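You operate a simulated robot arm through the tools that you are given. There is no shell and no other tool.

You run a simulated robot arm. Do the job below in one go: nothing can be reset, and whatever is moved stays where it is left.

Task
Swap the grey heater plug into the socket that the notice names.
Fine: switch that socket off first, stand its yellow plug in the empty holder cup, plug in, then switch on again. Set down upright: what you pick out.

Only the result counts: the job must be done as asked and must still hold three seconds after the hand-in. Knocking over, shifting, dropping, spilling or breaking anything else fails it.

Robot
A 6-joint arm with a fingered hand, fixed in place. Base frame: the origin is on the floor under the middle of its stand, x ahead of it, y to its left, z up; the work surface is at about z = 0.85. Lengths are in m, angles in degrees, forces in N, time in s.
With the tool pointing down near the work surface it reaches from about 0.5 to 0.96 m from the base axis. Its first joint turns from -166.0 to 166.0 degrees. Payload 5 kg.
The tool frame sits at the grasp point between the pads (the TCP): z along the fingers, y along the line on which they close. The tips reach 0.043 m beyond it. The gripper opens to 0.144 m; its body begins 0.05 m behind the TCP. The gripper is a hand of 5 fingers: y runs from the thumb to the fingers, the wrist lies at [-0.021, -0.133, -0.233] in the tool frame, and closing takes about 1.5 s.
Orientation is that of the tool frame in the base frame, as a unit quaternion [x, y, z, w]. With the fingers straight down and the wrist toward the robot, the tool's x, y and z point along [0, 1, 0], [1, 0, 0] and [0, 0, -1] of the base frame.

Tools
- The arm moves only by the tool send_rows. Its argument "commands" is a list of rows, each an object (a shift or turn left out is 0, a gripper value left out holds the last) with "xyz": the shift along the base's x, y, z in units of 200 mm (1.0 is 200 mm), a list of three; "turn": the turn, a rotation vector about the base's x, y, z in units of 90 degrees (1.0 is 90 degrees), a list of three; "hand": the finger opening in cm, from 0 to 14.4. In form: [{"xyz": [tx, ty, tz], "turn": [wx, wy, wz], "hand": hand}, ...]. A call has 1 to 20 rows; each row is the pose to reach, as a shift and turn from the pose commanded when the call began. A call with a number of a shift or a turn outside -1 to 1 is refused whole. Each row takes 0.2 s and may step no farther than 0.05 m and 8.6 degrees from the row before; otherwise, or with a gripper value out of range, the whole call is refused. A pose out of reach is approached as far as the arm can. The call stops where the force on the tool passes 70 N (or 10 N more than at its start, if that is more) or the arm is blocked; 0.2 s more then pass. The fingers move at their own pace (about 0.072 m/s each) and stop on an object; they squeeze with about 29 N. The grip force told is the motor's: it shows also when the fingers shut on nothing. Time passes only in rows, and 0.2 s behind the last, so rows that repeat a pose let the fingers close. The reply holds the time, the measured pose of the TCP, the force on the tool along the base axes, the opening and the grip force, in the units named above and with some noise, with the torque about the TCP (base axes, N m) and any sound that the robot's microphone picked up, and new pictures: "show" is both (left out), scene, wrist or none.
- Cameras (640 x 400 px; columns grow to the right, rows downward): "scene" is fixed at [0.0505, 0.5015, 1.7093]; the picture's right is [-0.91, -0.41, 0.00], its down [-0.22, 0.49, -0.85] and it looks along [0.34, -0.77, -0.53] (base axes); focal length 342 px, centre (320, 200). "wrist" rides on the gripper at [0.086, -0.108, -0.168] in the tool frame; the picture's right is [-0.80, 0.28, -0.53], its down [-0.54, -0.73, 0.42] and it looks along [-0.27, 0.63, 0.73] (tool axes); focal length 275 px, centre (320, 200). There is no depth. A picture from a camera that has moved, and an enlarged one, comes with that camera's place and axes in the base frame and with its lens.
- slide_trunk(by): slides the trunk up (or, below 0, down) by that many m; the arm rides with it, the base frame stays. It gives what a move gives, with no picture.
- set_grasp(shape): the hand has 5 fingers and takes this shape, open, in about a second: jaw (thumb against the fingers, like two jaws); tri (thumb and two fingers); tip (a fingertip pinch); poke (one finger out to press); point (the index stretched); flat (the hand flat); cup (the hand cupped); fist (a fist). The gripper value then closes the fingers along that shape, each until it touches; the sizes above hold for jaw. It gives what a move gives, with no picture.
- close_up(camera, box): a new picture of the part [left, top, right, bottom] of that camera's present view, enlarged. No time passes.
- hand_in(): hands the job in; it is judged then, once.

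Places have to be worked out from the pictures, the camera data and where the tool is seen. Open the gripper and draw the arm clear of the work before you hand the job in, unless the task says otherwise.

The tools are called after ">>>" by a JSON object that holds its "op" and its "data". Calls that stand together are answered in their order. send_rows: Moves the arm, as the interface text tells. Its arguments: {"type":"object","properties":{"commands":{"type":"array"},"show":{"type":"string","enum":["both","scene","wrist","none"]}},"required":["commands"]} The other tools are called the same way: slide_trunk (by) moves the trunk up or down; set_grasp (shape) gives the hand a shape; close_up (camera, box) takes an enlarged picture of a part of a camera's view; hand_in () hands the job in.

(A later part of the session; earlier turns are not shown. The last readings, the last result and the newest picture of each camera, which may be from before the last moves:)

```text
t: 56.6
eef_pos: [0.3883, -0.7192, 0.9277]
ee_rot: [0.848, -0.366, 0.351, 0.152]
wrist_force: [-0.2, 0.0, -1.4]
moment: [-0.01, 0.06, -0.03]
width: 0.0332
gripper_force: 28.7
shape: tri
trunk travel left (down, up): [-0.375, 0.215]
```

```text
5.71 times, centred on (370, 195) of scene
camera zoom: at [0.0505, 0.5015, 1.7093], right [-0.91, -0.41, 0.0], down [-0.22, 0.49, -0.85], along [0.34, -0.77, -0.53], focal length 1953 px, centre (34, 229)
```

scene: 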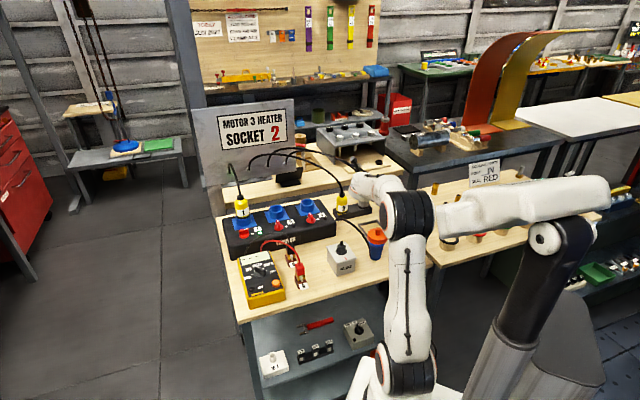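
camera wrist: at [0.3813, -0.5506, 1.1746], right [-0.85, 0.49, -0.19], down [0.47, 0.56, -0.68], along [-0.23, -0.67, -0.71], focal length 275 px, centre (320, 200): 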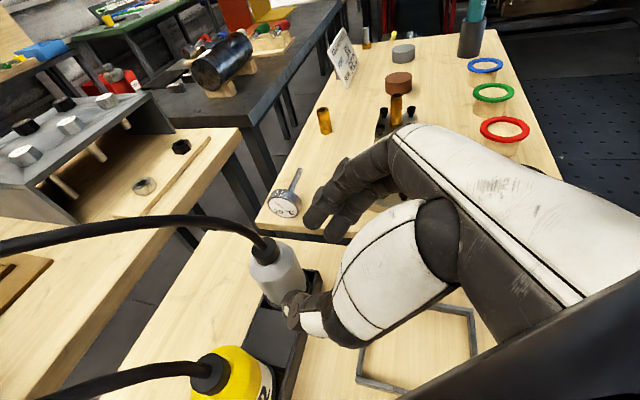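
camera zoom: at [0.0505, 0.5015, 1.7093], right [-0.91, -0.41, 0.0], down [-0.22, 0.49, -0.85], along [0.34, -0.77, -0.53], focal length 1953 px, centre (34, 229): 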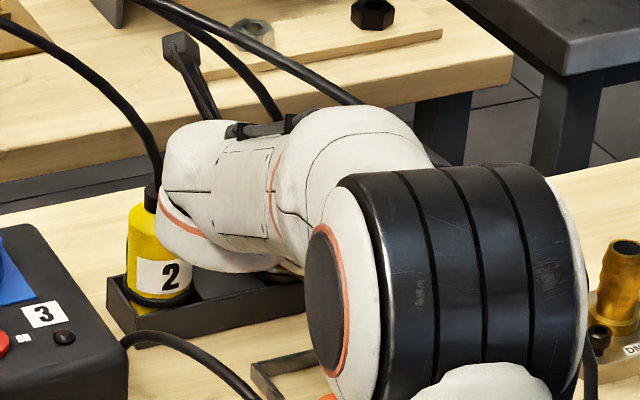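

The grey plug is held (28.7 N). I'll record a close view of its collar while it is still upright in the cell, as a reference for any tilt after lifting.

>>> {"op": "close_up", "data": {"camera": "wrist", "box": [300, 185, 350, 240]}}

>>> {"op": "send_rows", "data": {"commands": [{"xyz": [0, 0, 0.025]}, {"xyz": [0, 0, 0.05]}, {"xyz": [0, 0, 0.1]}, {"xyz": [0, 0, 0.15]}, {"xyz": [0, 0, 0.2]}, {"xyz": [0, 0, 0.25]}, {"xyz": [0, 0, 0.3]}], "show": "both"}}

>>> {"op": "close_up", "data": {"camera": "wrist", "box": [300, 185, 350, 240]}}

>>> {"op": "close_up", "data": {"camera": "scene", "box": [330, 150, 410, 220]}}

```text
7.27 times, centred on (325, 212) of wrist
camera zoom: at [0.4267, -0.6011, 1.1064], right [-0.85, 0.49, -0.19], down [0.47, 0.56, -0.68], along [-0.23, -0.67, -0.71], focal length 2002 px, centre (284, 109)
```

zoom: 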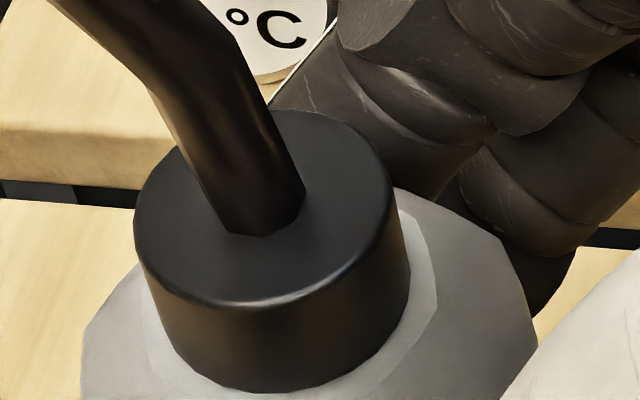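

```text
t: 58.2
eef_pos: [0.3899, -0.7192, 0.9882]
ee_rot: [0.848, -0.366, 0.353, 0.152]
wrist_force: [0.0, 0.2, -1.7]
moment: [0.02, 0.0, -0.03]
width: 0.0333
gripper_force: 29.6
shape: tri
trunk travel left (down, up): [-0.375, 0.215]
camera wrist: at [0.4279, -0.602, 1.167], right [-0.85, 0.49, -0.19], down [0.47, 0.56, -0.68], along [-0.23, -0.67, -0.71], focal length 275 px, centre (320, 200)
```

scene: 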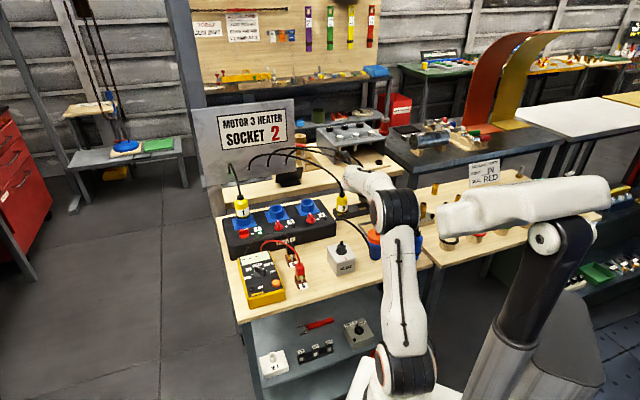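
wrist: 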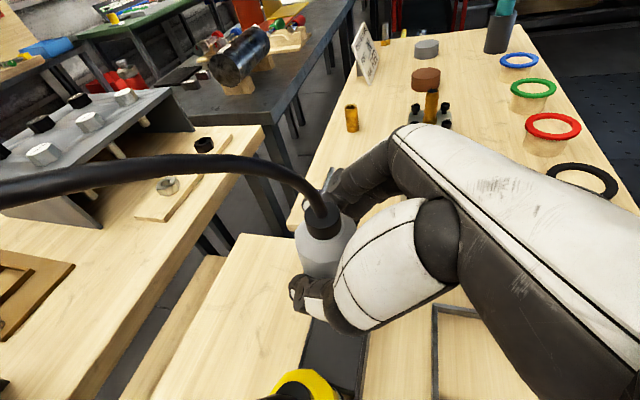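

```text
7.27 times, centred on (325, 212) of wrist
camera zoom: at [0.4279, -0.602, 1.167], right [-0.85, 0.49, -0.19], down [0.47, 0.56, -0.68], along [-0.23, -0.67, -0.71], focal length 2002 px, centre (284, 109)
```

zoom: 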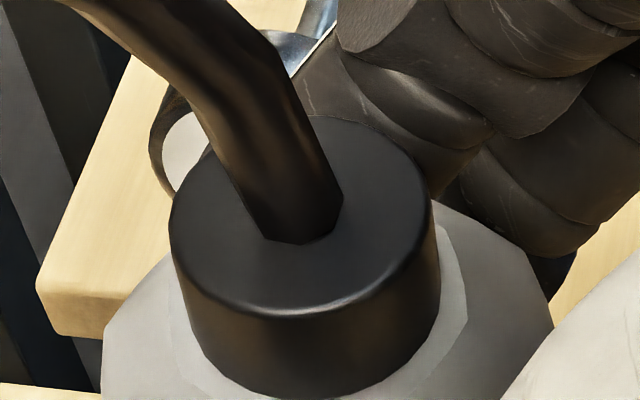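

```text
5.71 times, centred on (370, 185) of scene
camera zoom: at [0.0505, 0.5015, 1.7093], right [-0.91, -0.41, 0.0], down [-0.22, 0.49, -0.85], along [0.34, -0.77, -0.53], focal length 1953 px, centre (34, 286)
```

zoom: 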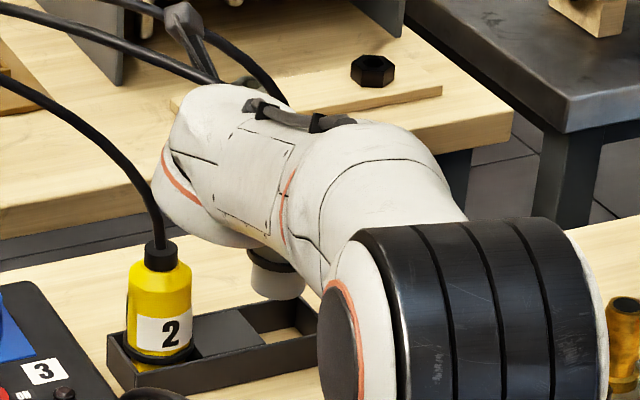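

The grey plug came up freely and its lower end is visible in the scene view. I'll zoom in there to judge its tilt and its length below the band.

>>> {"op": "close_up", "data": {"camera": "scene", "box": [352, 172, 384, 196]}}

>>> {"op": "close_up", "data": {"camera": "scene", "box": [340, 176, 364, 200]}}

```text
16.00 times, centred on (368, 184) of scene
camera zoom: at [0.0505, 0.5015, 1.7093], right [-0.91, -0.41, 0.0], down [-0.22, 0.49, -0.85], along [0.34, -0.77, -0.53], focal length 5468 px, centre (-448, 456)
```

zoom: 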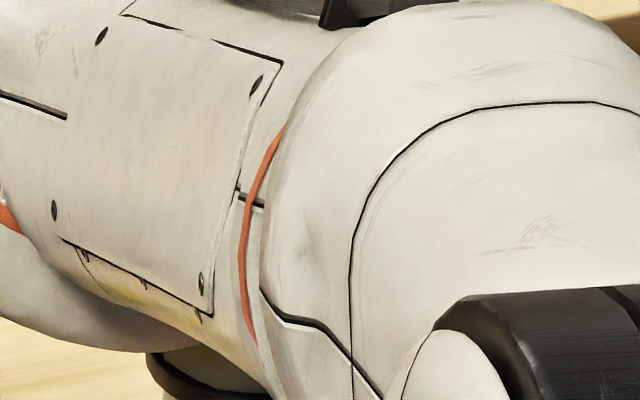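

```text
16.00 times, centred on (352, 188) of scene
camera zoom: at [0.0505, 0.5015, 1.7093], right [-0.91, -0.41, 0.0], down [-0.22, 0.49, -0.85], along [0.34, -0.77, -0.53], focal length 5468 px, centre (-192, 392)
```

zoom: 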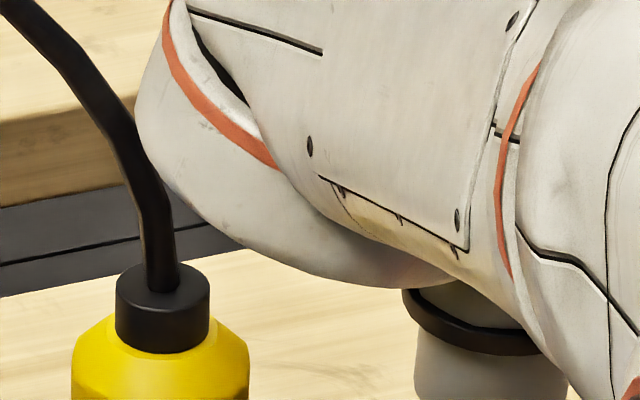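

I'll look slightly lower to see the whole lower end of the grey plug.

>>> {"op": "close_up", "data": {"camera": "scene", "box": [354, 184, 386, 208]}}

```text
16.00 times, centred on (370, 196) of scene
camera zoom: at [0.0505, 0.5015, 1.7093], right [-0.91, -0.41, 0.0], down [-0.22, 0.49, -0.85], along [0.34, -0.77, -0.53], focal length 5468 px, centre (-480, 264)
```

zoom: 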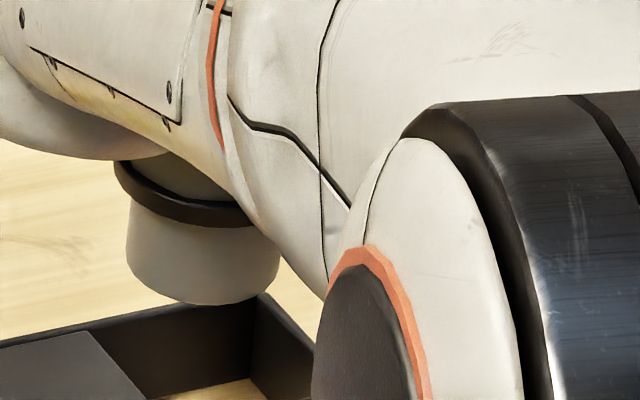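

The grey plug's insert is about 41 mm wide and 25 mm long, leaning about 5° towards +y; its axis passes through the TCP. Before travelling, I'll check where the blue plug and its cord are relative to the arm.

>>> {"op": "close_up", "data": {"camera": "scene", "box": [230, 130, 460, 280]}}

>>> {"op": "close_up", "data": {"camera": "scene", "box": [390, 200, 450, 260]}}

```text
2.67 times, centred on (345, 205) of scene
camera zoom: at [0.0505, 0.5015, 1.7093], right [-0.91, -0.41, 0.0], down [-0.22, 0.49, -0.85], along [0.34, -0.77, -0.53], focal length 911 px, centre (253, 187)
```

zoom: 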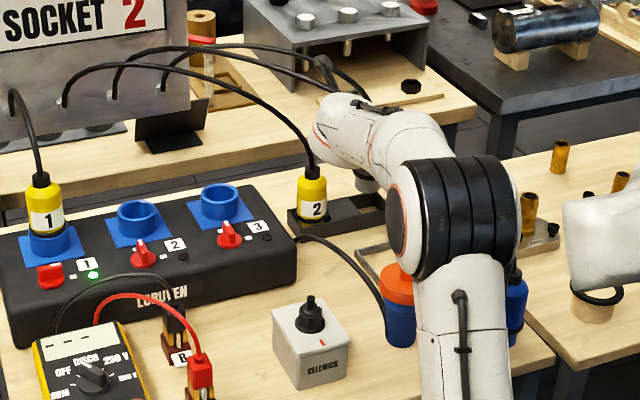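

```text
6.67 times, centred on (420, 230) of scene
camera zoom: at [0.0505, 0.5015, 1.7093], right [-0.91, -0.41, 0.0], down [-0.22, 0.49, -0.85], along [0.34, -0.77, -0.53], focal length 2278 px, centre (-347, 0)
```

zoom: 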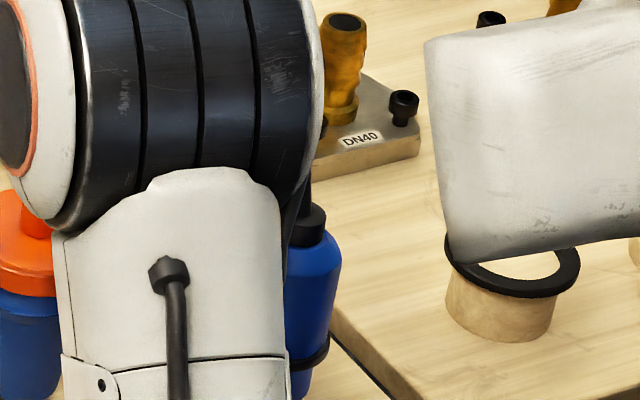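

The blue plug still stands and nothing is disturbed. I'll upright the grey plug (4.8° about x), bring it forward of the yellow plug and then along the front of the box, under arm's-length height control.

>>> {"op": "send_rows", "data": {"commands": [{"xyz": [0, 0, 0.1], "turn": [0.0528, 0.0016, 0]}, {"xyz": [-0.115, 0.12, 0.2], "turn": [0.0528, 0.0016, 0]}, {"xyz": [-0.23, 0.24, 0.28], "turn": [0.0528, 0.0016, 0]}, {"xyz": [-0.345, 0.365, 0.31], "turn": [0.0528, 0.0016, 0]}, {"xyz": [-0.2, 0.5, 0.33], "turn": [0.0528, 0.0016, 0]}, {"xyz": [-0.05, 0.66, 0.35], "turn": [0.0528, 0.0016, 0]}, {"xyz": [0.1, 0.82, 0.36], "turn": [0.0528, 0.0016, 0]}, {"xyz": [0.25, 0.97, 0.36], "turn": [0.0528, 0.0016, 0]}, {"xyz": [0.25, 0.97, 0.36], "turn": [0.0528, 0.0016, 0]}], "show": "both"}}

>>> {"op": "close_up", "data": {"camera": "scene", "box": [230, 130, 460, 280]}}

```text
t: 60.2
eef_pos: [0.4369, -0.5248, 1.0605]
ee_rot: [0.853, -0.381, 0.337, 0.117]
wrist_force: [-0.4, 0.3, -1.5]
moment: [-0.01, 0.02, -0.01]
width: 0.0331
gripper_force: 28.9
shape: tri
trunk travel left (down, up): [-0.375, 0.215]
camera wrist: at [0.4761, -0.4233, 1.2481], right [-0.85, 0.5, -0.14], down [0.47, 0.61, -0.64], along [-0.23, -0.61, -0.76], focal length 275 px, centre (320, 200)
```

scene: 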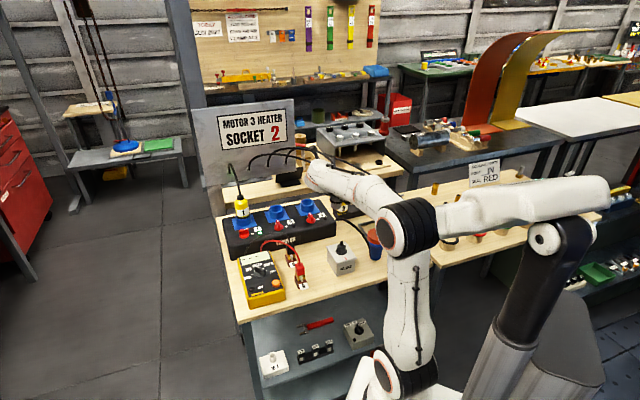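
wrist: 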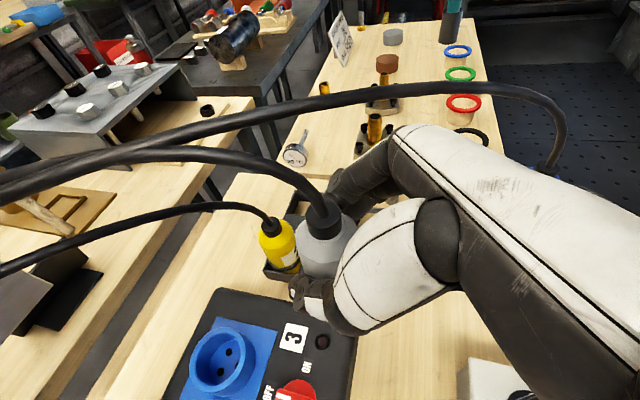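

```text
2.67 times, centred on (345, 205) of scene
camera zoom: at [0.0505, 0.5015, 1.7093], right [-0.91, -0.41, 0.0], down [-0.22, 0.49, -0.85], along [0.34, -0.77, -0.53], focal length 911 px, centre (253, 187)
```

zoom: 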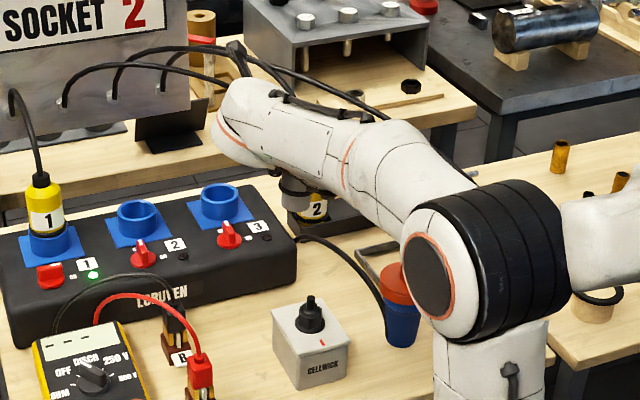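

The grey plug is past the yellow one, in front of socket 3. I'll carry it on towards socket 2 at the same height and look into the socket from there.

>>> {"op": "send_rows", "data": {"commands": [{"xyz": [0.2, 0.09, 0.02]}, {"xyz": [0.4, 0.18, 0.02]}, {"xyz": [0.6, 0.27, 0.02]}, {"xyz": [0.8, 0.34, 0.02]}, {"xyz": [0.95, 0.38, 0.02]}, {"xyz": [0.95, 0.38, 0.02]}], "show": "both"}}

>>> {"op": "close_up", "data": {"camera": "wrist", "box": [200, 180, 420, 400]}}

>>> {"op": "close_up", "data": {"camera": "scene", "box": [225, 150, 345, 250]}}

```text
t: 61.6
eef_pos: [0.6296, -0.4477, 1.0627]
ee_rot: [0.853, -0.382, 0.336, 0.117]
wrist_force: [0.0, -0.2, -1.5]
moment: [0.0, 0.0, 0.0]
width: 0.033
gripper_force: 29.4
shape: tri
trunk travel left (down, up): [-0.375, 0.215]
camera wrist: at [0.6677, -0.346, 1.2507], right [-0.85, 0.5, -0.14], down [0.47, 0.61, -0.64], along [-0.23, -0.61, -0.76], focal length 275 px, centre (320, 200)
```

scene: 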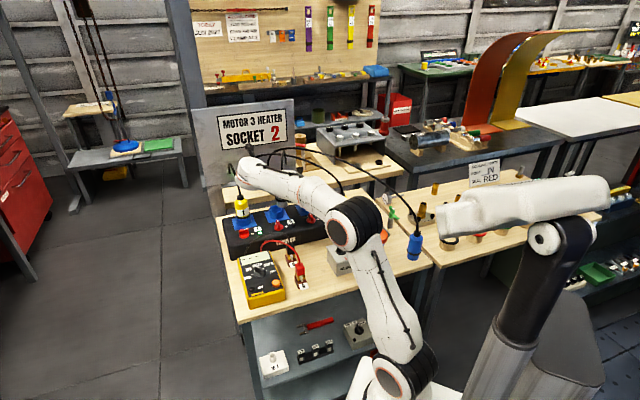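
wrist: 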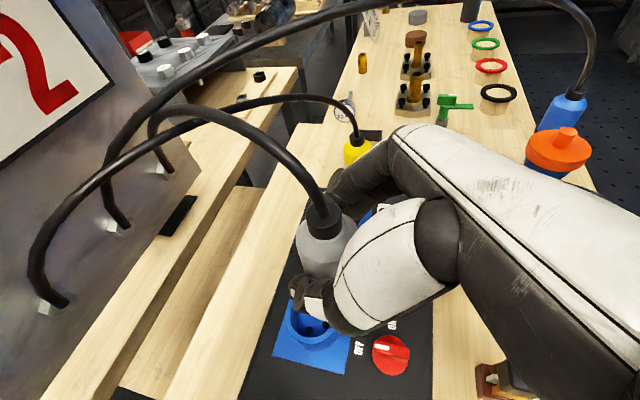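

```text
1.82 times, centred on (310, 290) of wrist
camera zoom: at [0.6677, -0.346, 1.2507], right [-0.85, 0.5, -0.14], down [0.47, 0.61, -0.64], along [-0.23, -0.61, -0.76], focal length 500 px, centre (338, 36)
```

zoom: 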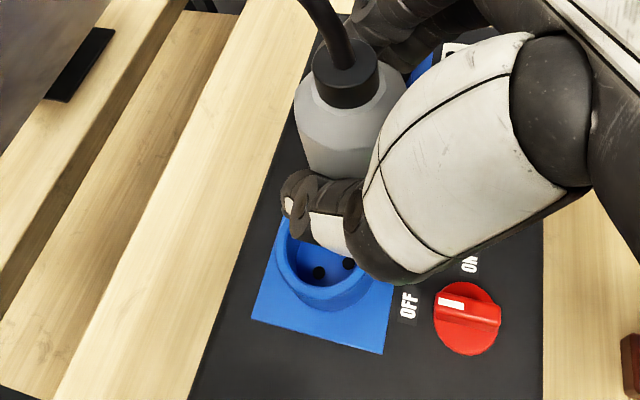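

```text
4.00 times, centred on (285, 200) of scene
camera zoom: at [0.0505, 0.5015, 1.7093], right [-0.91, -0.41, 0.0], down [-0.22, 0.49, -0.85], along [0.34, -0.77, -0.53], focal length 1367 px, centre (460, 200)
```

zoom: 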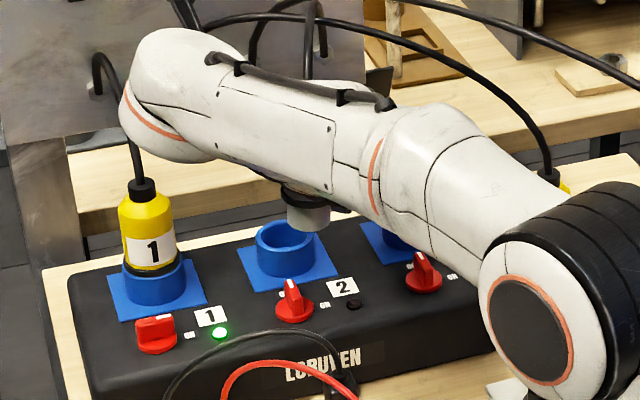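

Both the plug's lower end and socket 2 are visible from the scene camera, which allows direct alignment. I'll zoom tightly on both views to measure the remaining offset.

>>> {"op": "close_up", "data": {"camera": "scene", "box": [272, 188, 312, 220]}}

>>> {"op": "close_up", "data": {"camera": "wrist", "box": [260, 270, 360, 380]}}

```text
12.50 times, centred on (292, 204) of scene
camera zoom: at [0.0505, 0.5015, 1.7093], right [-0.91, -0.41, 0.0], down [-0.22, 0.49, -0.85], along [0.34, -0.77, -0.53], focal length 4272 px, centre (670, 150)
```

zoom: 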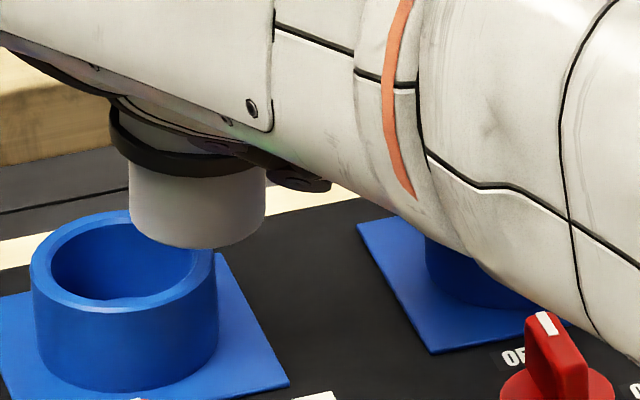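

```text
3.64 times, centred on (310, 325) of wrist
camera zoom: at [0.6677, -0.346, 1.2507], right [-0.85, 0.5, -0.14], down [0.47, 0.61, -0.64], along [-0.23, -0.61, -0.76], focal length 1001 px, centre (356, -254)
```

zoom: 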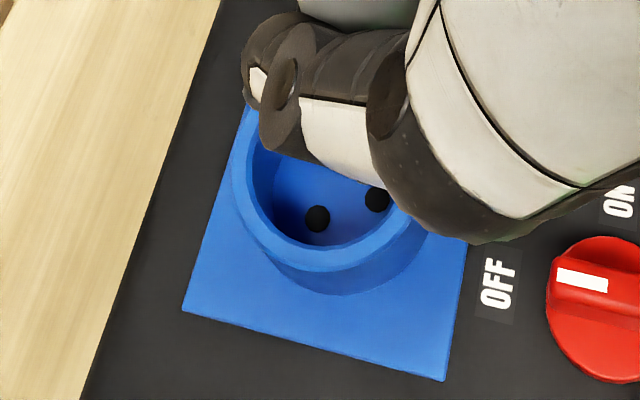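

The insert (≈39 mm) must go into a ring of ≈44 mm inner width. The scene view says to move about 26 mm left and 14 mm further away; I'll do that and lower to about 1 cm above the ring, then compare again.

>>> {"op": "send_rows", "data": {"commands": [{"xyz": [0.075, -0.005, 0]}, {"xyz": [0.149, -0.0095, 0]}, {"xyz": [0.149, -0.0095, -0.05]}, {"xyz": [0.149, -0.0095, -0.1]}, {"xyz": [0.149, -0.0095, -0.1]}], "show": "none"}}

>>> {"op": "close_up", "data": {"camera": "scene", "box": [262, 190, 302, 222]}}

>>> {"op": "close_up", "data": {"camera": "wrist", "box": [260, 240, 400, 380]}}

```text
t: 62.8
eef_pos: [0.6577, -0.4515, 1.0437]
ee_rot: [0.854, -0.381, 0.335, 0.117]
wrist_force: [0.0, 0.4, -1.9]
moment: [0.04, -0.02, 0.02]
width: 0.033
gripper_force: 28.0
shape: tri
trunk travel left (down, up): [-0.375, 0.215]
```

```text
12.50 times, centred on (282, 206) of scene
camera zoom: at [0.0505, 0.5015, 1.7093], right [-0.91, -0.41, 0.0], down [-0.22, 0.49, -0.85], along [0.34, -0.77, -0.53], focal length 4272 px, centre (795, 125)
```

zoom: 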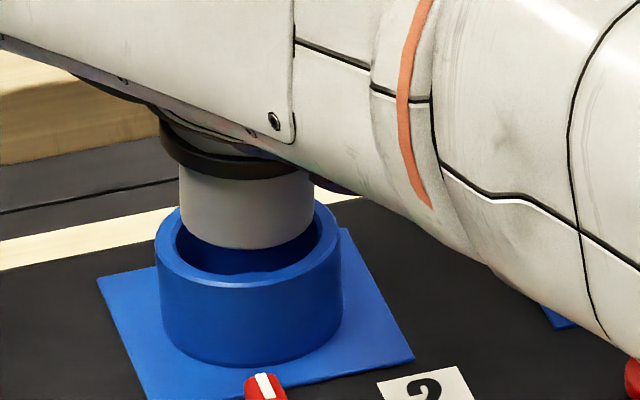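

```text
2.86 times, centred on (330, 310) of wrist
camera zoom: at [0.6977, -0.349, 1.2312], right [-0.85, 0.5, -0.14], down [0.47, 0.61, -0.64], along [-0.23, -0.61, -0.76], focal length 786 px, centre (291, -114)
```

zoom: 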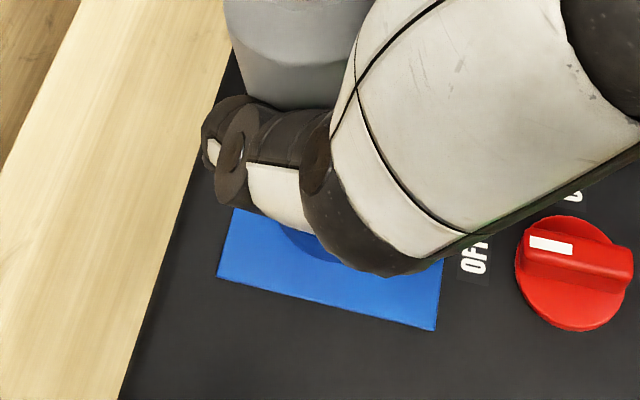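

Laterally the insert is centred over the ring in the scene view. I'll lower another 7 mm, so it is just above the rim, and check the fore-aft gap.

>>> {"op": "send_rows", "data": {"commands": [{"xyz": [0, 0, -0.018]}, {"xyz": [0, 0, -0.035]}, {"xyz": [0, 0, -0.035]}], "show": "none"}}

>>> {"op": "close_up", "data": {"camera": "scene", "box": [266, 194, 298, 218]}}

```text
t: 63.6
eef_pos: [0.6589, -0.4496, 1.0349]
ee_rot: [0.853, -0.381, 0.336, 0.118]
wrist_force: [0.3, 0.3, -1.4]
moment: [0.01, 0.02, -0.02]
width: 0.0334
gripper_force: 29.4
shape: tri
trunk travel left (down, up): [-0.375, 0.215]
```

```text
16.00 times, centred on (282, 206) of scene
camera zoom: at [0.0505, 0.5015, 1.7093], right [-0.91, -0.41, 0.0], down [-0.22, 0.49, -0.85], along [0.34, -0.77, -0.53], focal length 5468 px, centre (928, 104)
```

zoom: 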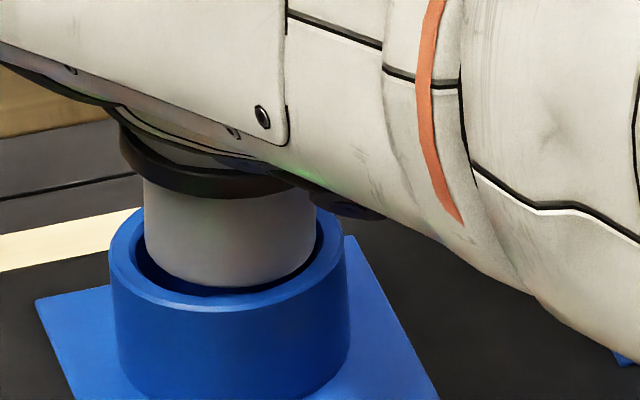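

The insert is centred sideways within the ring and only about 2 mm above it. I'll shift 1.5 mm further back and lower in 2 mm steps, watching the force.

>>> {"op": "send_rows", "data": {"commands": [{"xyz": [0.003, -0.007, 0]}, {"xyz": [0.003, -0.007, -0.01]}, {"xyz": [0.003, -0.007, -0.02]}, {"xyz": [0.003, -0.007, -0.02]}], "show": "none"}}

>>> {"op": "close_up", "data": {"camera": "scene", "box": [266, 194, 298, 218]}}

```text
t: 64.6
eef_pos: [0.6592, -0.4526, 1.0321]
ee_rot: [0.854, -0.38, 0.336, 0.117]
wrist_force: [0.3, 0.0, -0.8]
moment: [0.06, 0.01, -0.01]
width: 0.0332
gripper_force: 28.6
shape: tri
trunk travel left (down, up): [-0.375, 0.215]
```

```text
16.00 times, centred on (282, 206) of scene
camera zoom: at [0.0505, 0.5015, 1.7093], right [-0.91, -0.41, 0.0], down [-0.22, 0.49, -0.85], along [0.34, -0.77, -0.53], focal length 5468 px, centre (928, 104)
```

zoom: 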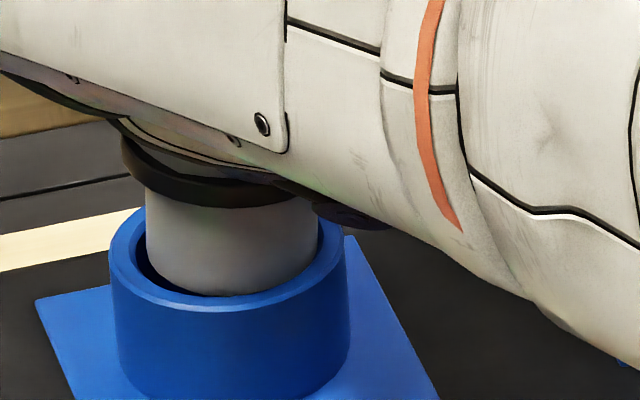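

The insert's end now meets the ring's inner edge with almost no force. I'll move 1 mm further back and lower another 3 mm in small steps.

>>> {"op": "send_rows", "data": {"commands": [{"xyz": [0.002, -0.0045, 0]}, {"xyz": [0.002, -0.0045, -0.0075]}, {"xyz": [0.002, -0.0045, -0.015]}], "show": "none"}}

>>> {"op": "close_up", "data": {"camera": "scene", "box": [266, 194, 298, 218]}}

```text
t: 65.4
eef_pos: [0.6589, -0.4542, 1.0306]
ee_rot: [0.853, -0.381, 0.336, 0.117]
wrist_force: [0.3, 1.1, -0.6]
moment: [0.07, -0.03, 0.0]
width: 0.0329
gripper_force: 28.8
shape: tri
trunk travel left (down, up): [-0.375, 0.215]
```

```text
16.00 times, centred on (282, 206) of scene
camera zoom: at [0.0505, 0.5015, 1.7093], right [-0.91, -0.41, 0.0], down [-0.22, 0.49, -0.85], along [0.34, -0.77, -0.53], focal length 5468 px, centre (928, 104)
```

zoom: 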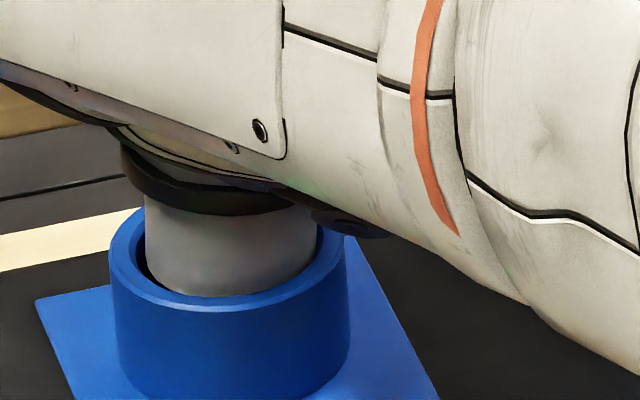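

The band sinks while the insert's end stays hidden behind the ring's edge: it is entering. I'll keep lowering in 2 mm steps.

>>> {"op": "send_rows", "data": {"commands": [{"xyz": [0, 0.0015, -0.01]}, {"xyz": [0, 0.0015, -0.02]}, {"xyz": [0, 0.0015, -0.03]}], "show": "none"}}

>>> {"op": "close_up", "data": {"camera": "scene", "box": [266, 194, 298, 218]}}

```text
t: 66.2
eef_pos: [0.6587, -0.4536, 1.022]
ee_rot: [0.854, -0.381, 0.335, 0.117]
wrist_force: [1.4, 0.4, -1.0]
moment: [0.08, -0.03, 0.04]
width: 0.0329
gripper_force: 29.2
shape: tri
trunk travel left (down, up): [-0.375, 0.215]
```

```text
16.00 times, centred on (282, 206) of scene
camera zoom: at [0.0505, 0.5015, 1.7093], right [-0.91, -0.41, 0.0], down [-0.22, 0.49, -0.85], along [0.34, -0.77, -0.53], focal length 5468 px, centre (928, 104)
```

zoom: 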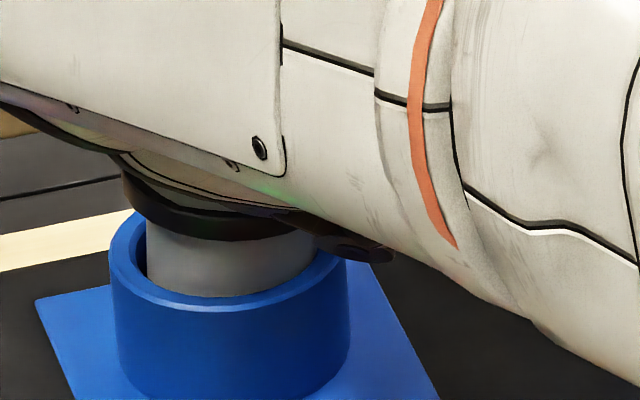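

The insert slides in without resistance. I'll continue down in 2 mm steps towards full seating (TCP about 1.008).

>>> {"op": "send_rows", "data": {"commands": [{"xyz": [0, 0, -0.01]}, {"xyz": [0, 0, -0.02]}, {"xyz": [0, 0, -0.03]}, {"xyz": [0, 0, -0.04]}, {"xyz": [0, 0, -0.05]}], "show": "none"}}

>>> {"op": "close_up", "data": {"camera": "scene", "box": [266, 194, 298, 218]}}

```text
t: 67.4
eef_pos: [0.6595, -0.4524, 1.0142]
ee_rot: [0.854, -0.38, 0.337, 0.117]
wrist_force: [1.8, 1.6, -1.0]
moment: [0.13, -0.06, 0.03]
width: 0.033
gripper_force: 28.8
shape: tri
trunk travel left (down, up): [-0.375, 0.215]
```

```text
16.00 times, centred on (282, 206) of scene
camera zoom: at [0.0505, 0.5015, 1.7093], right [-0.91, -0.41, 0.0], down [-0.22, 0.49, -0.85], along [0.34, -0.77, -0.53], focal length 5468 px, centre (928, 104)
```

zoom: 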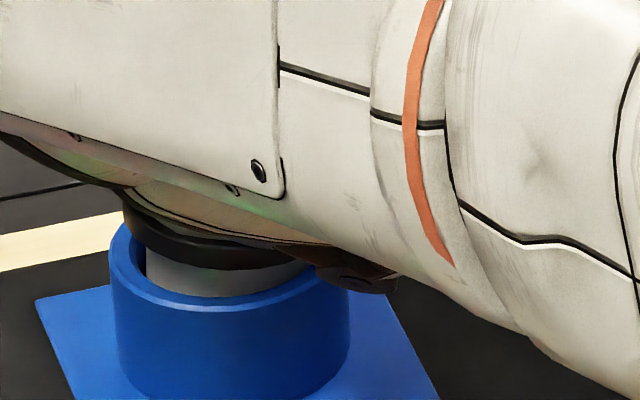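

Still free, with the band now about 6–7 mm above the ring. I'll lower the remaining distance while watching for the seating force.

>>> {"op": "send_rows", "data": {"commands": [{"xyz": [0, 0, -0.01]}, {"xyz": [0, 0, -0.02]}, {"xyz": [0, 0, -0.03]}], "show": "none"}}

>>> {"op": "close_up", "data": {"camera": "scene", "box": [266, 194, 298, 218]}}

```text
t: 68.2
eef_pos: [0.6592, -0.4533, 1.0084]
ee_rot: [0.853, -0.381, 0.336, 0.118]
wrist_force: [0.8, 2.4, 0.6]
moment: [0.09, 0.01, -0.02]
width: 0.033
gripper_force: 28.4
shape: tri
trunk travel left (down, up): [-0.375, 0.215]
```

```text
16.00 times, centred on (282, 206) of scene
camera zoom: at [0.0505, 0.5015, 1.7093], right [-0.91, -0.41, 0.0], down [-0.22, 0.49, -0.85], along [0.34, -0.77, -0.53], focal length 5468 px, centre (928, 104)
```

zoom: 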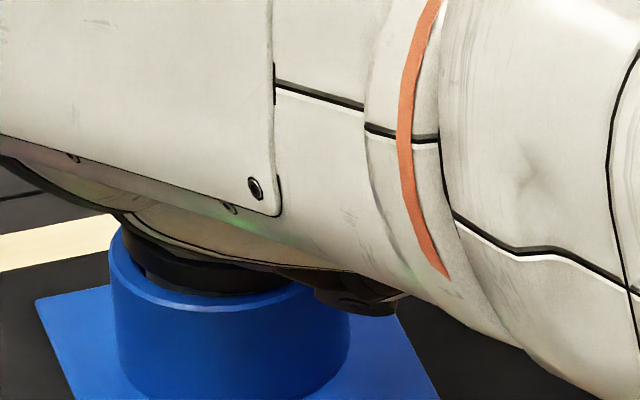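

The band is within about 2 mm of the ring's top and the force is just beginning to rise. I'll press down the last millimetres.

>>> {"op": "send_rows", "data": {"commands": [{"xyz": [0, 0, -0.0075]}, {"xyz": [0, 0, -0.015]}, {"xyz": [0, 0, -0.015]}], "show": "none"}}

>>> {"op": "close_up", "data": {"camera": "scene", "box": [266, 194, 298, 218]}}

```text
t: 69.0
eef_pos: [0.6596, -0.4526, 1.0067]
ee_rot: [0.853, -0.381, 0.337, 0.117]
wrist_force: [3.0, -0.1, 10.9]
moment: [-0.21, -0.05, 0.1]
width: 0.0333
gripper_force: 28.8
shape: tri
trunk travel left (down, up): [-0.375, 0.215]
```

```text
16.00 times, centred on (282, 206) of scene
camera zoom: at [0.0505, 0.5015, 1.7093], right [-0.91, -0.41, 0.0], down [-0.22, 0.49, -0.85], along [0.34, -0.77, -0.53], focal length 5468 px, centre (928, 104)
```

zoom: 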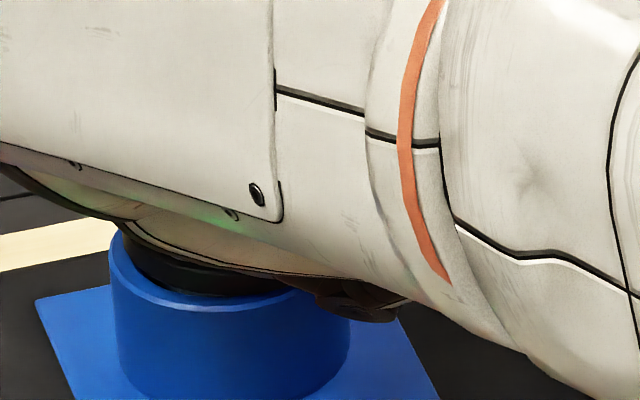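

The force has risen to 11 N. I'll compare with the fully seated plug 1 to judge whether the band sits equally low.

>>> {"op": "close_up", "data": {"camera": "scene", "box": [225, 194, 257, 218]}}

>>> {"op": "close_up", "data": {"camera": "wrist", "box": [240, 160, 400, 360]}}

```text
16.00 times, centred on (241, 206) of scene
camera zoom: at [0.0505, 0.5015, 1.7093], right [-0.91, -0.41, 0.0], down [-0.22, 0.49, -0.85], along [0.34, -0.77, -0.53], focal length 5468 px, centre (1584, 104)
```

zoom: 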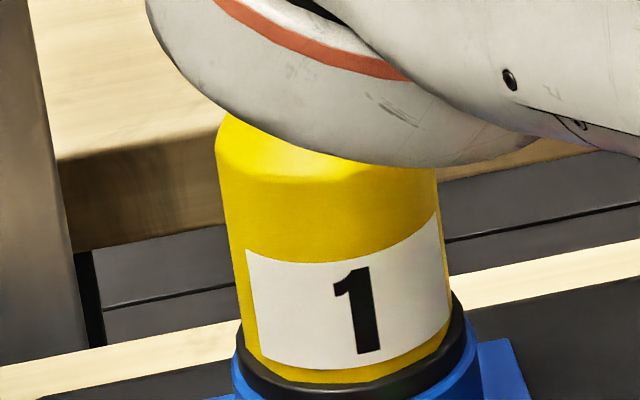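

```text
2.00 times, centred on (320, 260) of wrist
camera zoom: at [0.6981, -0.35, 1.1943], right [-0.85, 0.5, -0.15], down [0.47, 0.61, -0.64], along [-0.23, -0.61, -0.76], focal length 551 px, centre (320, 80)
```

zoom: 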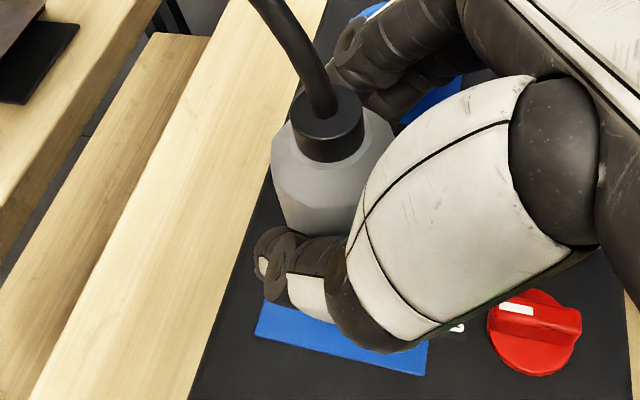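

I'll view plug 1's band and ring a bit lower for the comparison.

>>> {"op": "close_up", "data": {"camera": "scene", "box": [227, 206, 259, 230]}}

>>> {"op": "close_up", "data": {"camera": "scene", "box": [266, 198, 298, 222]}}

```text
16.00 times, centred on (243, 218) of scene
camera zoom: at [0.0505, 0.5015, 1.7093], right [-0.91, -0.41, 0.0], down [-0.22, 0.49, -0.85], along [0.34, -0.77, -0.53], focal length 5468 px, centre (1552, -88)
```

zoom: 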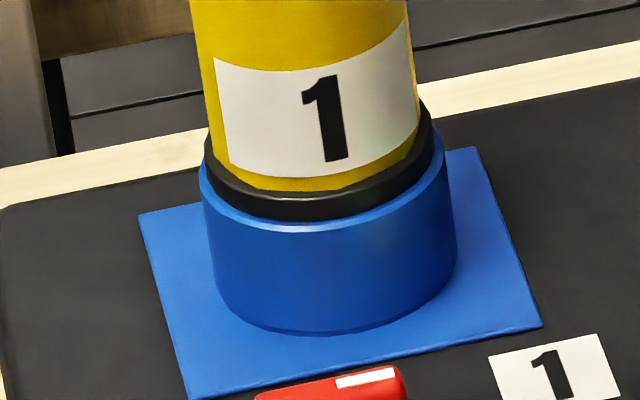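

```text
16.00 times, centred on (282, 210) of scene
camera zoom: at [0.0505, 0.5015, 1.7093], right [-0.91, -0.41, 0.0], down [-0.22, 0.49, -0.85], along [0.34, -0.77, -0.53], focal length 5468 px, centre (928, 40)
```

zoom: 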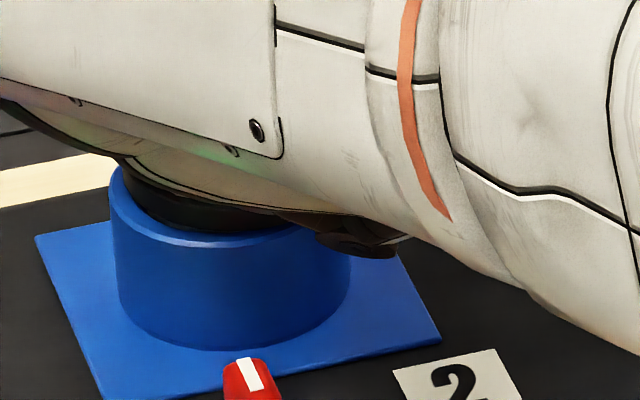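

The grey plug's band sits almost the same distance below the ring edge as plug 1's (within about 1 mm). I'll press slightly more to make sure it is fully home.

>>> {"op": "send_rows", "data": {"commands": [{"xyz": [0, 0, -0.005]}, {"xyz": [0, 0, -0.01]}, {"xyz": [0, 0, -0.01]}], "show": "none"}}

>>> {"op": "close_up", "data": {"camera": "scene", "box": [266, 198, 298, 222]}}

```text
t: 69.8
eef_pos: [0.6593, -0.4528, 1.0053]
ee_rot: [0.853, -0.38, 0.338, 0.117]
wrist_force: [7.9, 0.3, 20.3]
moment: [-0.43, -0.1, 0.22]
width: 0.0337
gripper_force: 29.1
shape: tri
trunk travel left (down, up): [-0.375, 0.215]
```

```text
16.00 times, centred on (282, 210) of scene
camera zoom: at [0.0505, 0.5015, 1.7093], right [-0.91, -0.41, 0.0], down [-0.22, 0.49, -0.85], along [0.34, -0.77, -0.53], focal length 5468 px, centre (928, 40)
```

zoom: 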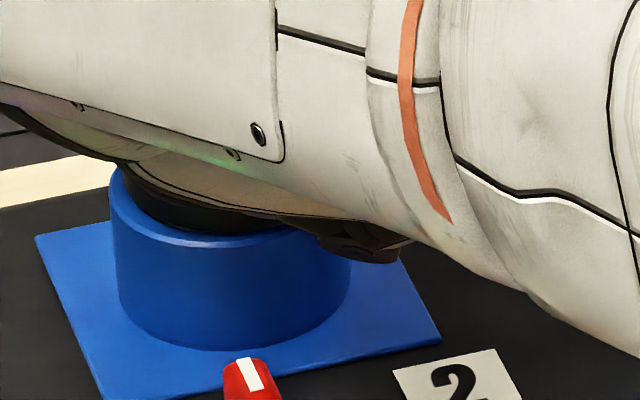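

Fully seated: 20 N gave no further movement and the band matches plug 1's. I'll ease the pressure, open the hand gently and check that the plug stays put.

>>> {"op": "send_rows", "data": {"commands": [{"xyz": [0, 0, 0.01]}, {"xyz": [0, 0, 0.014], "hand": 3.6}, {"xyz": [0, 0, 0.014], "hand": 4.2}, {"xyz": [0, 0, 0.014], "hand": 5}, {"xyz": [0, 0, 0.014], "hand": 6}, {"xyz": [0, 0, 0.014], "hand": 7}, {"xyz": [0, 0, 0.014], "hand": 7}, {"xyz": [0, 0, 0.014], "hand": 7}], "show": "none"}}

>>> {"op": "close_up", "data": {"camera": "scene", "box": [266, 198, 298, 222]}}

>>> {"op": "close_up", "data": {"camera": "wrist", "box": [240, 160, 400, 360]}}

```text
t: 71.6
eef_pos: [0.6583, -0.4526, 1.0064]
ee_rot: [0.853, -0.381, 0.336, 0.117]
wrist_force: [-0.1, -0.5, -1.0]
moment: [0.01, 0.0, 0.02]
width: 0.0694
gripper_force: 0.1
shape: tri
trunk travel left (down, up): [-0.375, 0.215]
```

```text
16.00 times, centred on (282, 210) of scene
camera zoom: at [0.0505, 0.5015, 1.7093], right [-0.91, -0.41, 0.0], down [-0.22, 0.49, -0.85], along [0.34, -0.77, -0.53], focal length 5468 px, centre (928, 40)
```

zoom: 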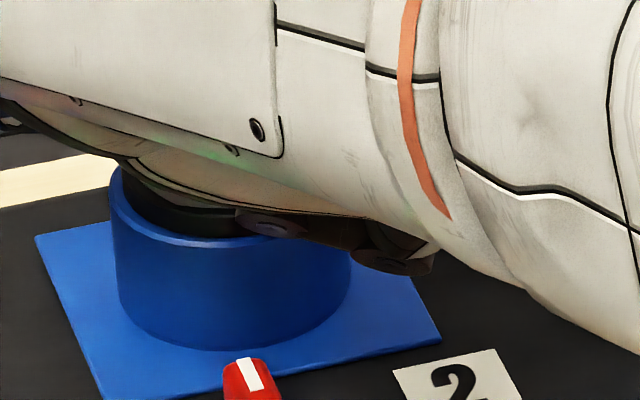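

```text
2.00 times, centred on (320, 260) of wrist
camera zoom: at [0.6983, -0.3508, 1.1935], right [-0.85, 0.5, -0.14], down [0.47, 0.61, -0.64], along [-0.23, -0.61, -0.76], focal length 551 px, centre (320, 80)
```

zoom: 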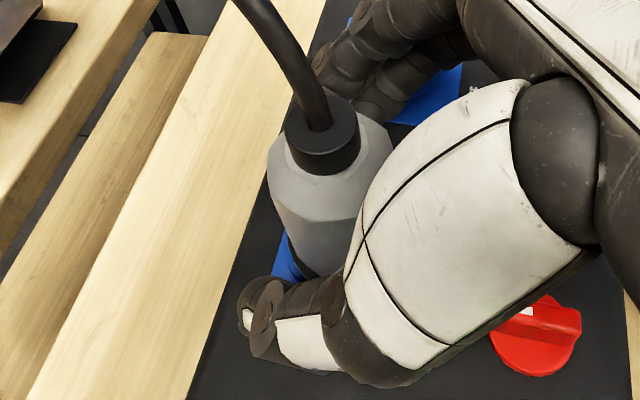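

The grey plug stays seated. I'll back the hand off along its own axis and inspect the result.

>>> {"op": "send_rows", "data": {"commands": [{"xyz": [-0.04, 0.04, 0.05]}, {"xyz": [-0.1, 0.095, 0.14]}, {"xyz": [-0.17, 0.16, 0.25]}, {"xyz": [-0.25, 0.24, 0.37]}, {"xyz": [-0.33, 0.32, 0.49]}, {"xyz": [-0.33, 0.32, 0.49]}], "show": "both"}}

>>> {"op": "close_up", "data": {"camera": "scene", "box": [225, 150, 345, 250]}}

>>> {"op": "close_up", "data": {"camera": "wrist", "box": [180, 180, 400, 400]}}

```text
t: 73.0
eef_pos: [0.5932, -0.3886, 1.1056]
ee_rot: [0.854, -0.381, 0.335, 0.117]
wrist_force: [-0.1, 0.8, -0.8]
moment: [0.01, 0.01, 0.03]
width: 0.0694
gripper_force: 0.1
shape: tri
trunk travel left (down, up): [-0.375, 0.215]
camera wrist: at [0.632, -0.286, 1.2929], right [-0.85, 0.5, -0.14], down [0.47, 0.61, -0.64], along [-0.23, -0.61, -0.76], focal length 275 px, centre (320, 200)
```

scene: 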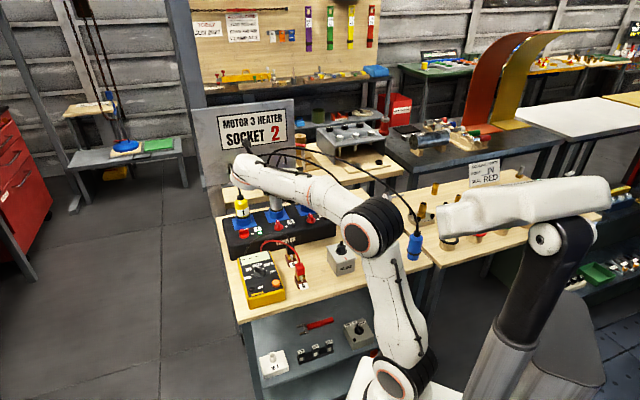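
wrist: 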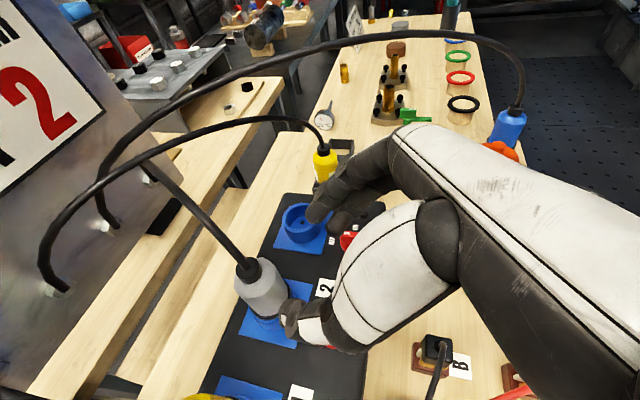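

```text
4.00 times, centred on (285, 200) of scene
camera zoom: at [0.0505, 0.5015, 1.7093], right [-0.91, -0.41, 0.0], down [-0.22, 0.49, -0.85], along [0.34, -0.77, -0.53], focal length 1367 px, centre (460, 200)
```

zoom: 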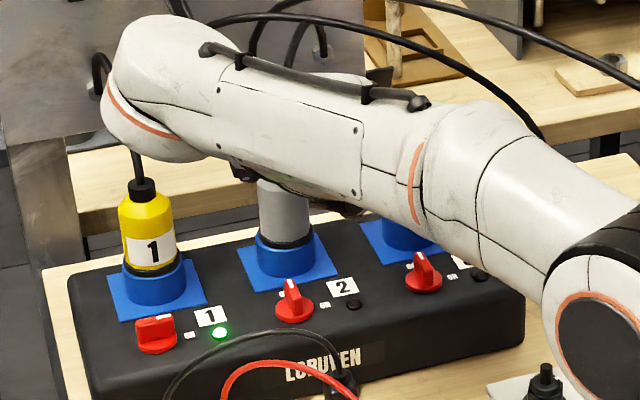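

```text
1.82 times, centred on (290, 290) of wrist
camera zoom: at [0.632, -0.286, 1.2929], right [-0.85, 0.5, -0.14], down [0.47, 0.61, -0.64], along [-0.23, -0.61, -0.76], focal length 500 px, centre (374, 36)
```

zoom: 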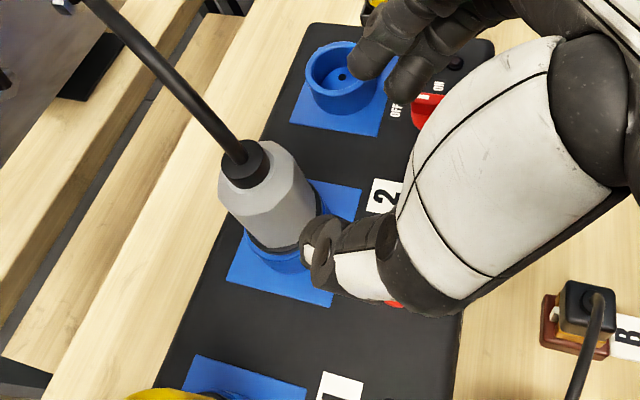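

The grey plug stands upright in socket 2, level with plug 1. Next I turn switch 2 on again: I'll back away and turn the hand to the pointing attitude used before.

>>> {"op": "send_rows", "data": {"commands": [{"xyz": [-0.05, 0.055, 0.08], "turn": [-0.0211, 0.0424, 0.0728]}, {"xyz": [-0.1, 0.11, 0.15], "turn": [-0.0421, 0.0849, 0.1456]}, {"xyz": [-0.17, 0.18, 0.225], "turn": [-0.0632, 0.1273, 0.2184]}, {"xyz": [-0.17, 0.18, 0.225], "turn": [-0.0843, 0.1697, 0.2912]}, {"xyz": [-0.17, 0.18, 0.225], "turn": [-0.1053, 0.2122, 0.364]}, {"xyz": [-0.17, 0.18, 0.225], "turn": [-0.1264, 0.2546, 0.4368]}, {"xyz": [-0.17, 0.18, 0.225], "turn": [-0.1475, 0.297, 0.5095]}, {"xyz": [-0.17, 0.18, 0.225], "turn": [-0.1685, 0.3395, 0.5823]}, {"xyz": [-0.17, 0.18, 0.225], "turn": [-0.1896, 0.3819, 0.6551]}, {"xyz": [-0.17, 0.18, 0.225], "turn": [-0.2107, 0.4243, 0.7279]}, {"xyz": [-0.17, 0.18, 0.225], "turn": [-0.2317, 0.4668, 0.8007]}, {"xyz": [-0.17, 0.18, 0.225], "turn": [-0.2528, 0.5092, 0.8735]}, {"xyz": [-0.17, 0.18, 0.225], "turn": [-0.2528, 0.5092, 0.8735]}], "show": "none"}}

>>> {"op": "set_grasp", "data": {"shape": "poke"}}

>>> {"op": "close_up", "data": {"camera": "scene", "box": [200, 120, 440, 280]}}

>>> {"op": "close_up", "data": {"camera": "wrist", "box": [0, 0, 640, 400]}}

```text
t: 75.8
eef_pos: [0.5603, -0.3531, 1.1493]
ee_rot: [0.915, 0.364, 0.064, 0.162]
wrist_force: [-1.2, -0.2, -0.1]
moment: [-0.02, 0.05, 0.0]
width: 0.0695
gripper_force: 0.1
shape: tri
trunk travel left (down, up): [-0.375, 0.215]
```

```text
t: 76.7
eef_pos: [0.562, -0.3535, 1.148]
ee_rot: [0.915, 0.363, 0.064, 0.161]
wrist_force: [-0.6, 0.9, 0.2]
moment: [0.01, -0.03, -0.01]
width: 0.0001
gripper_force: 0.0
shape: poke
trunk travel left (down, up): [-0.375, 0.215]
```

```text
2.50 times, centred on (320, 200) of scene
camera zoom: at [0.0505, 0.5015, 1.7093], right [-0.91, -0.41, 0.0], down [-0.22, 0.49, -0.85], along [0.34, -0.77, -0.53], focal length 854 px, centre (320, 200)
```

zoom: 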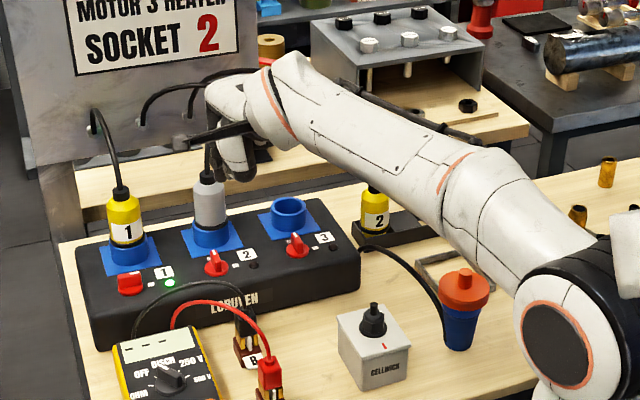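

```text
1.00 times, centred on (320, 200) of wrist (not enlarged: the box is as wide or as high as the picture)
camera zoom: at [0.5126, -0.1775, 1.2684], right [-0.52, -0.61, 0.6], down [-0.76, 0.02, -0.65], along [0.38, -0.79, -0.47], focal length 275 px, centre (320, 200)
```

zoom: 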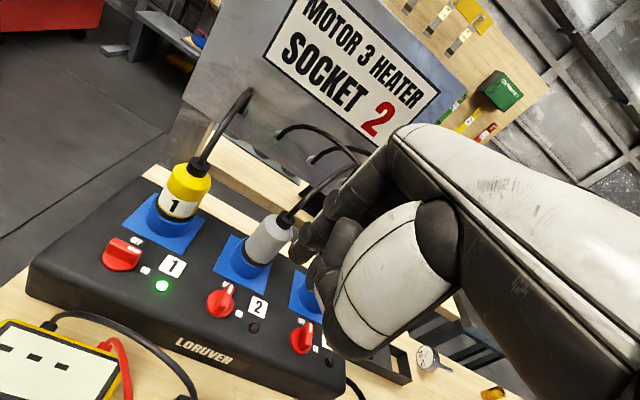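

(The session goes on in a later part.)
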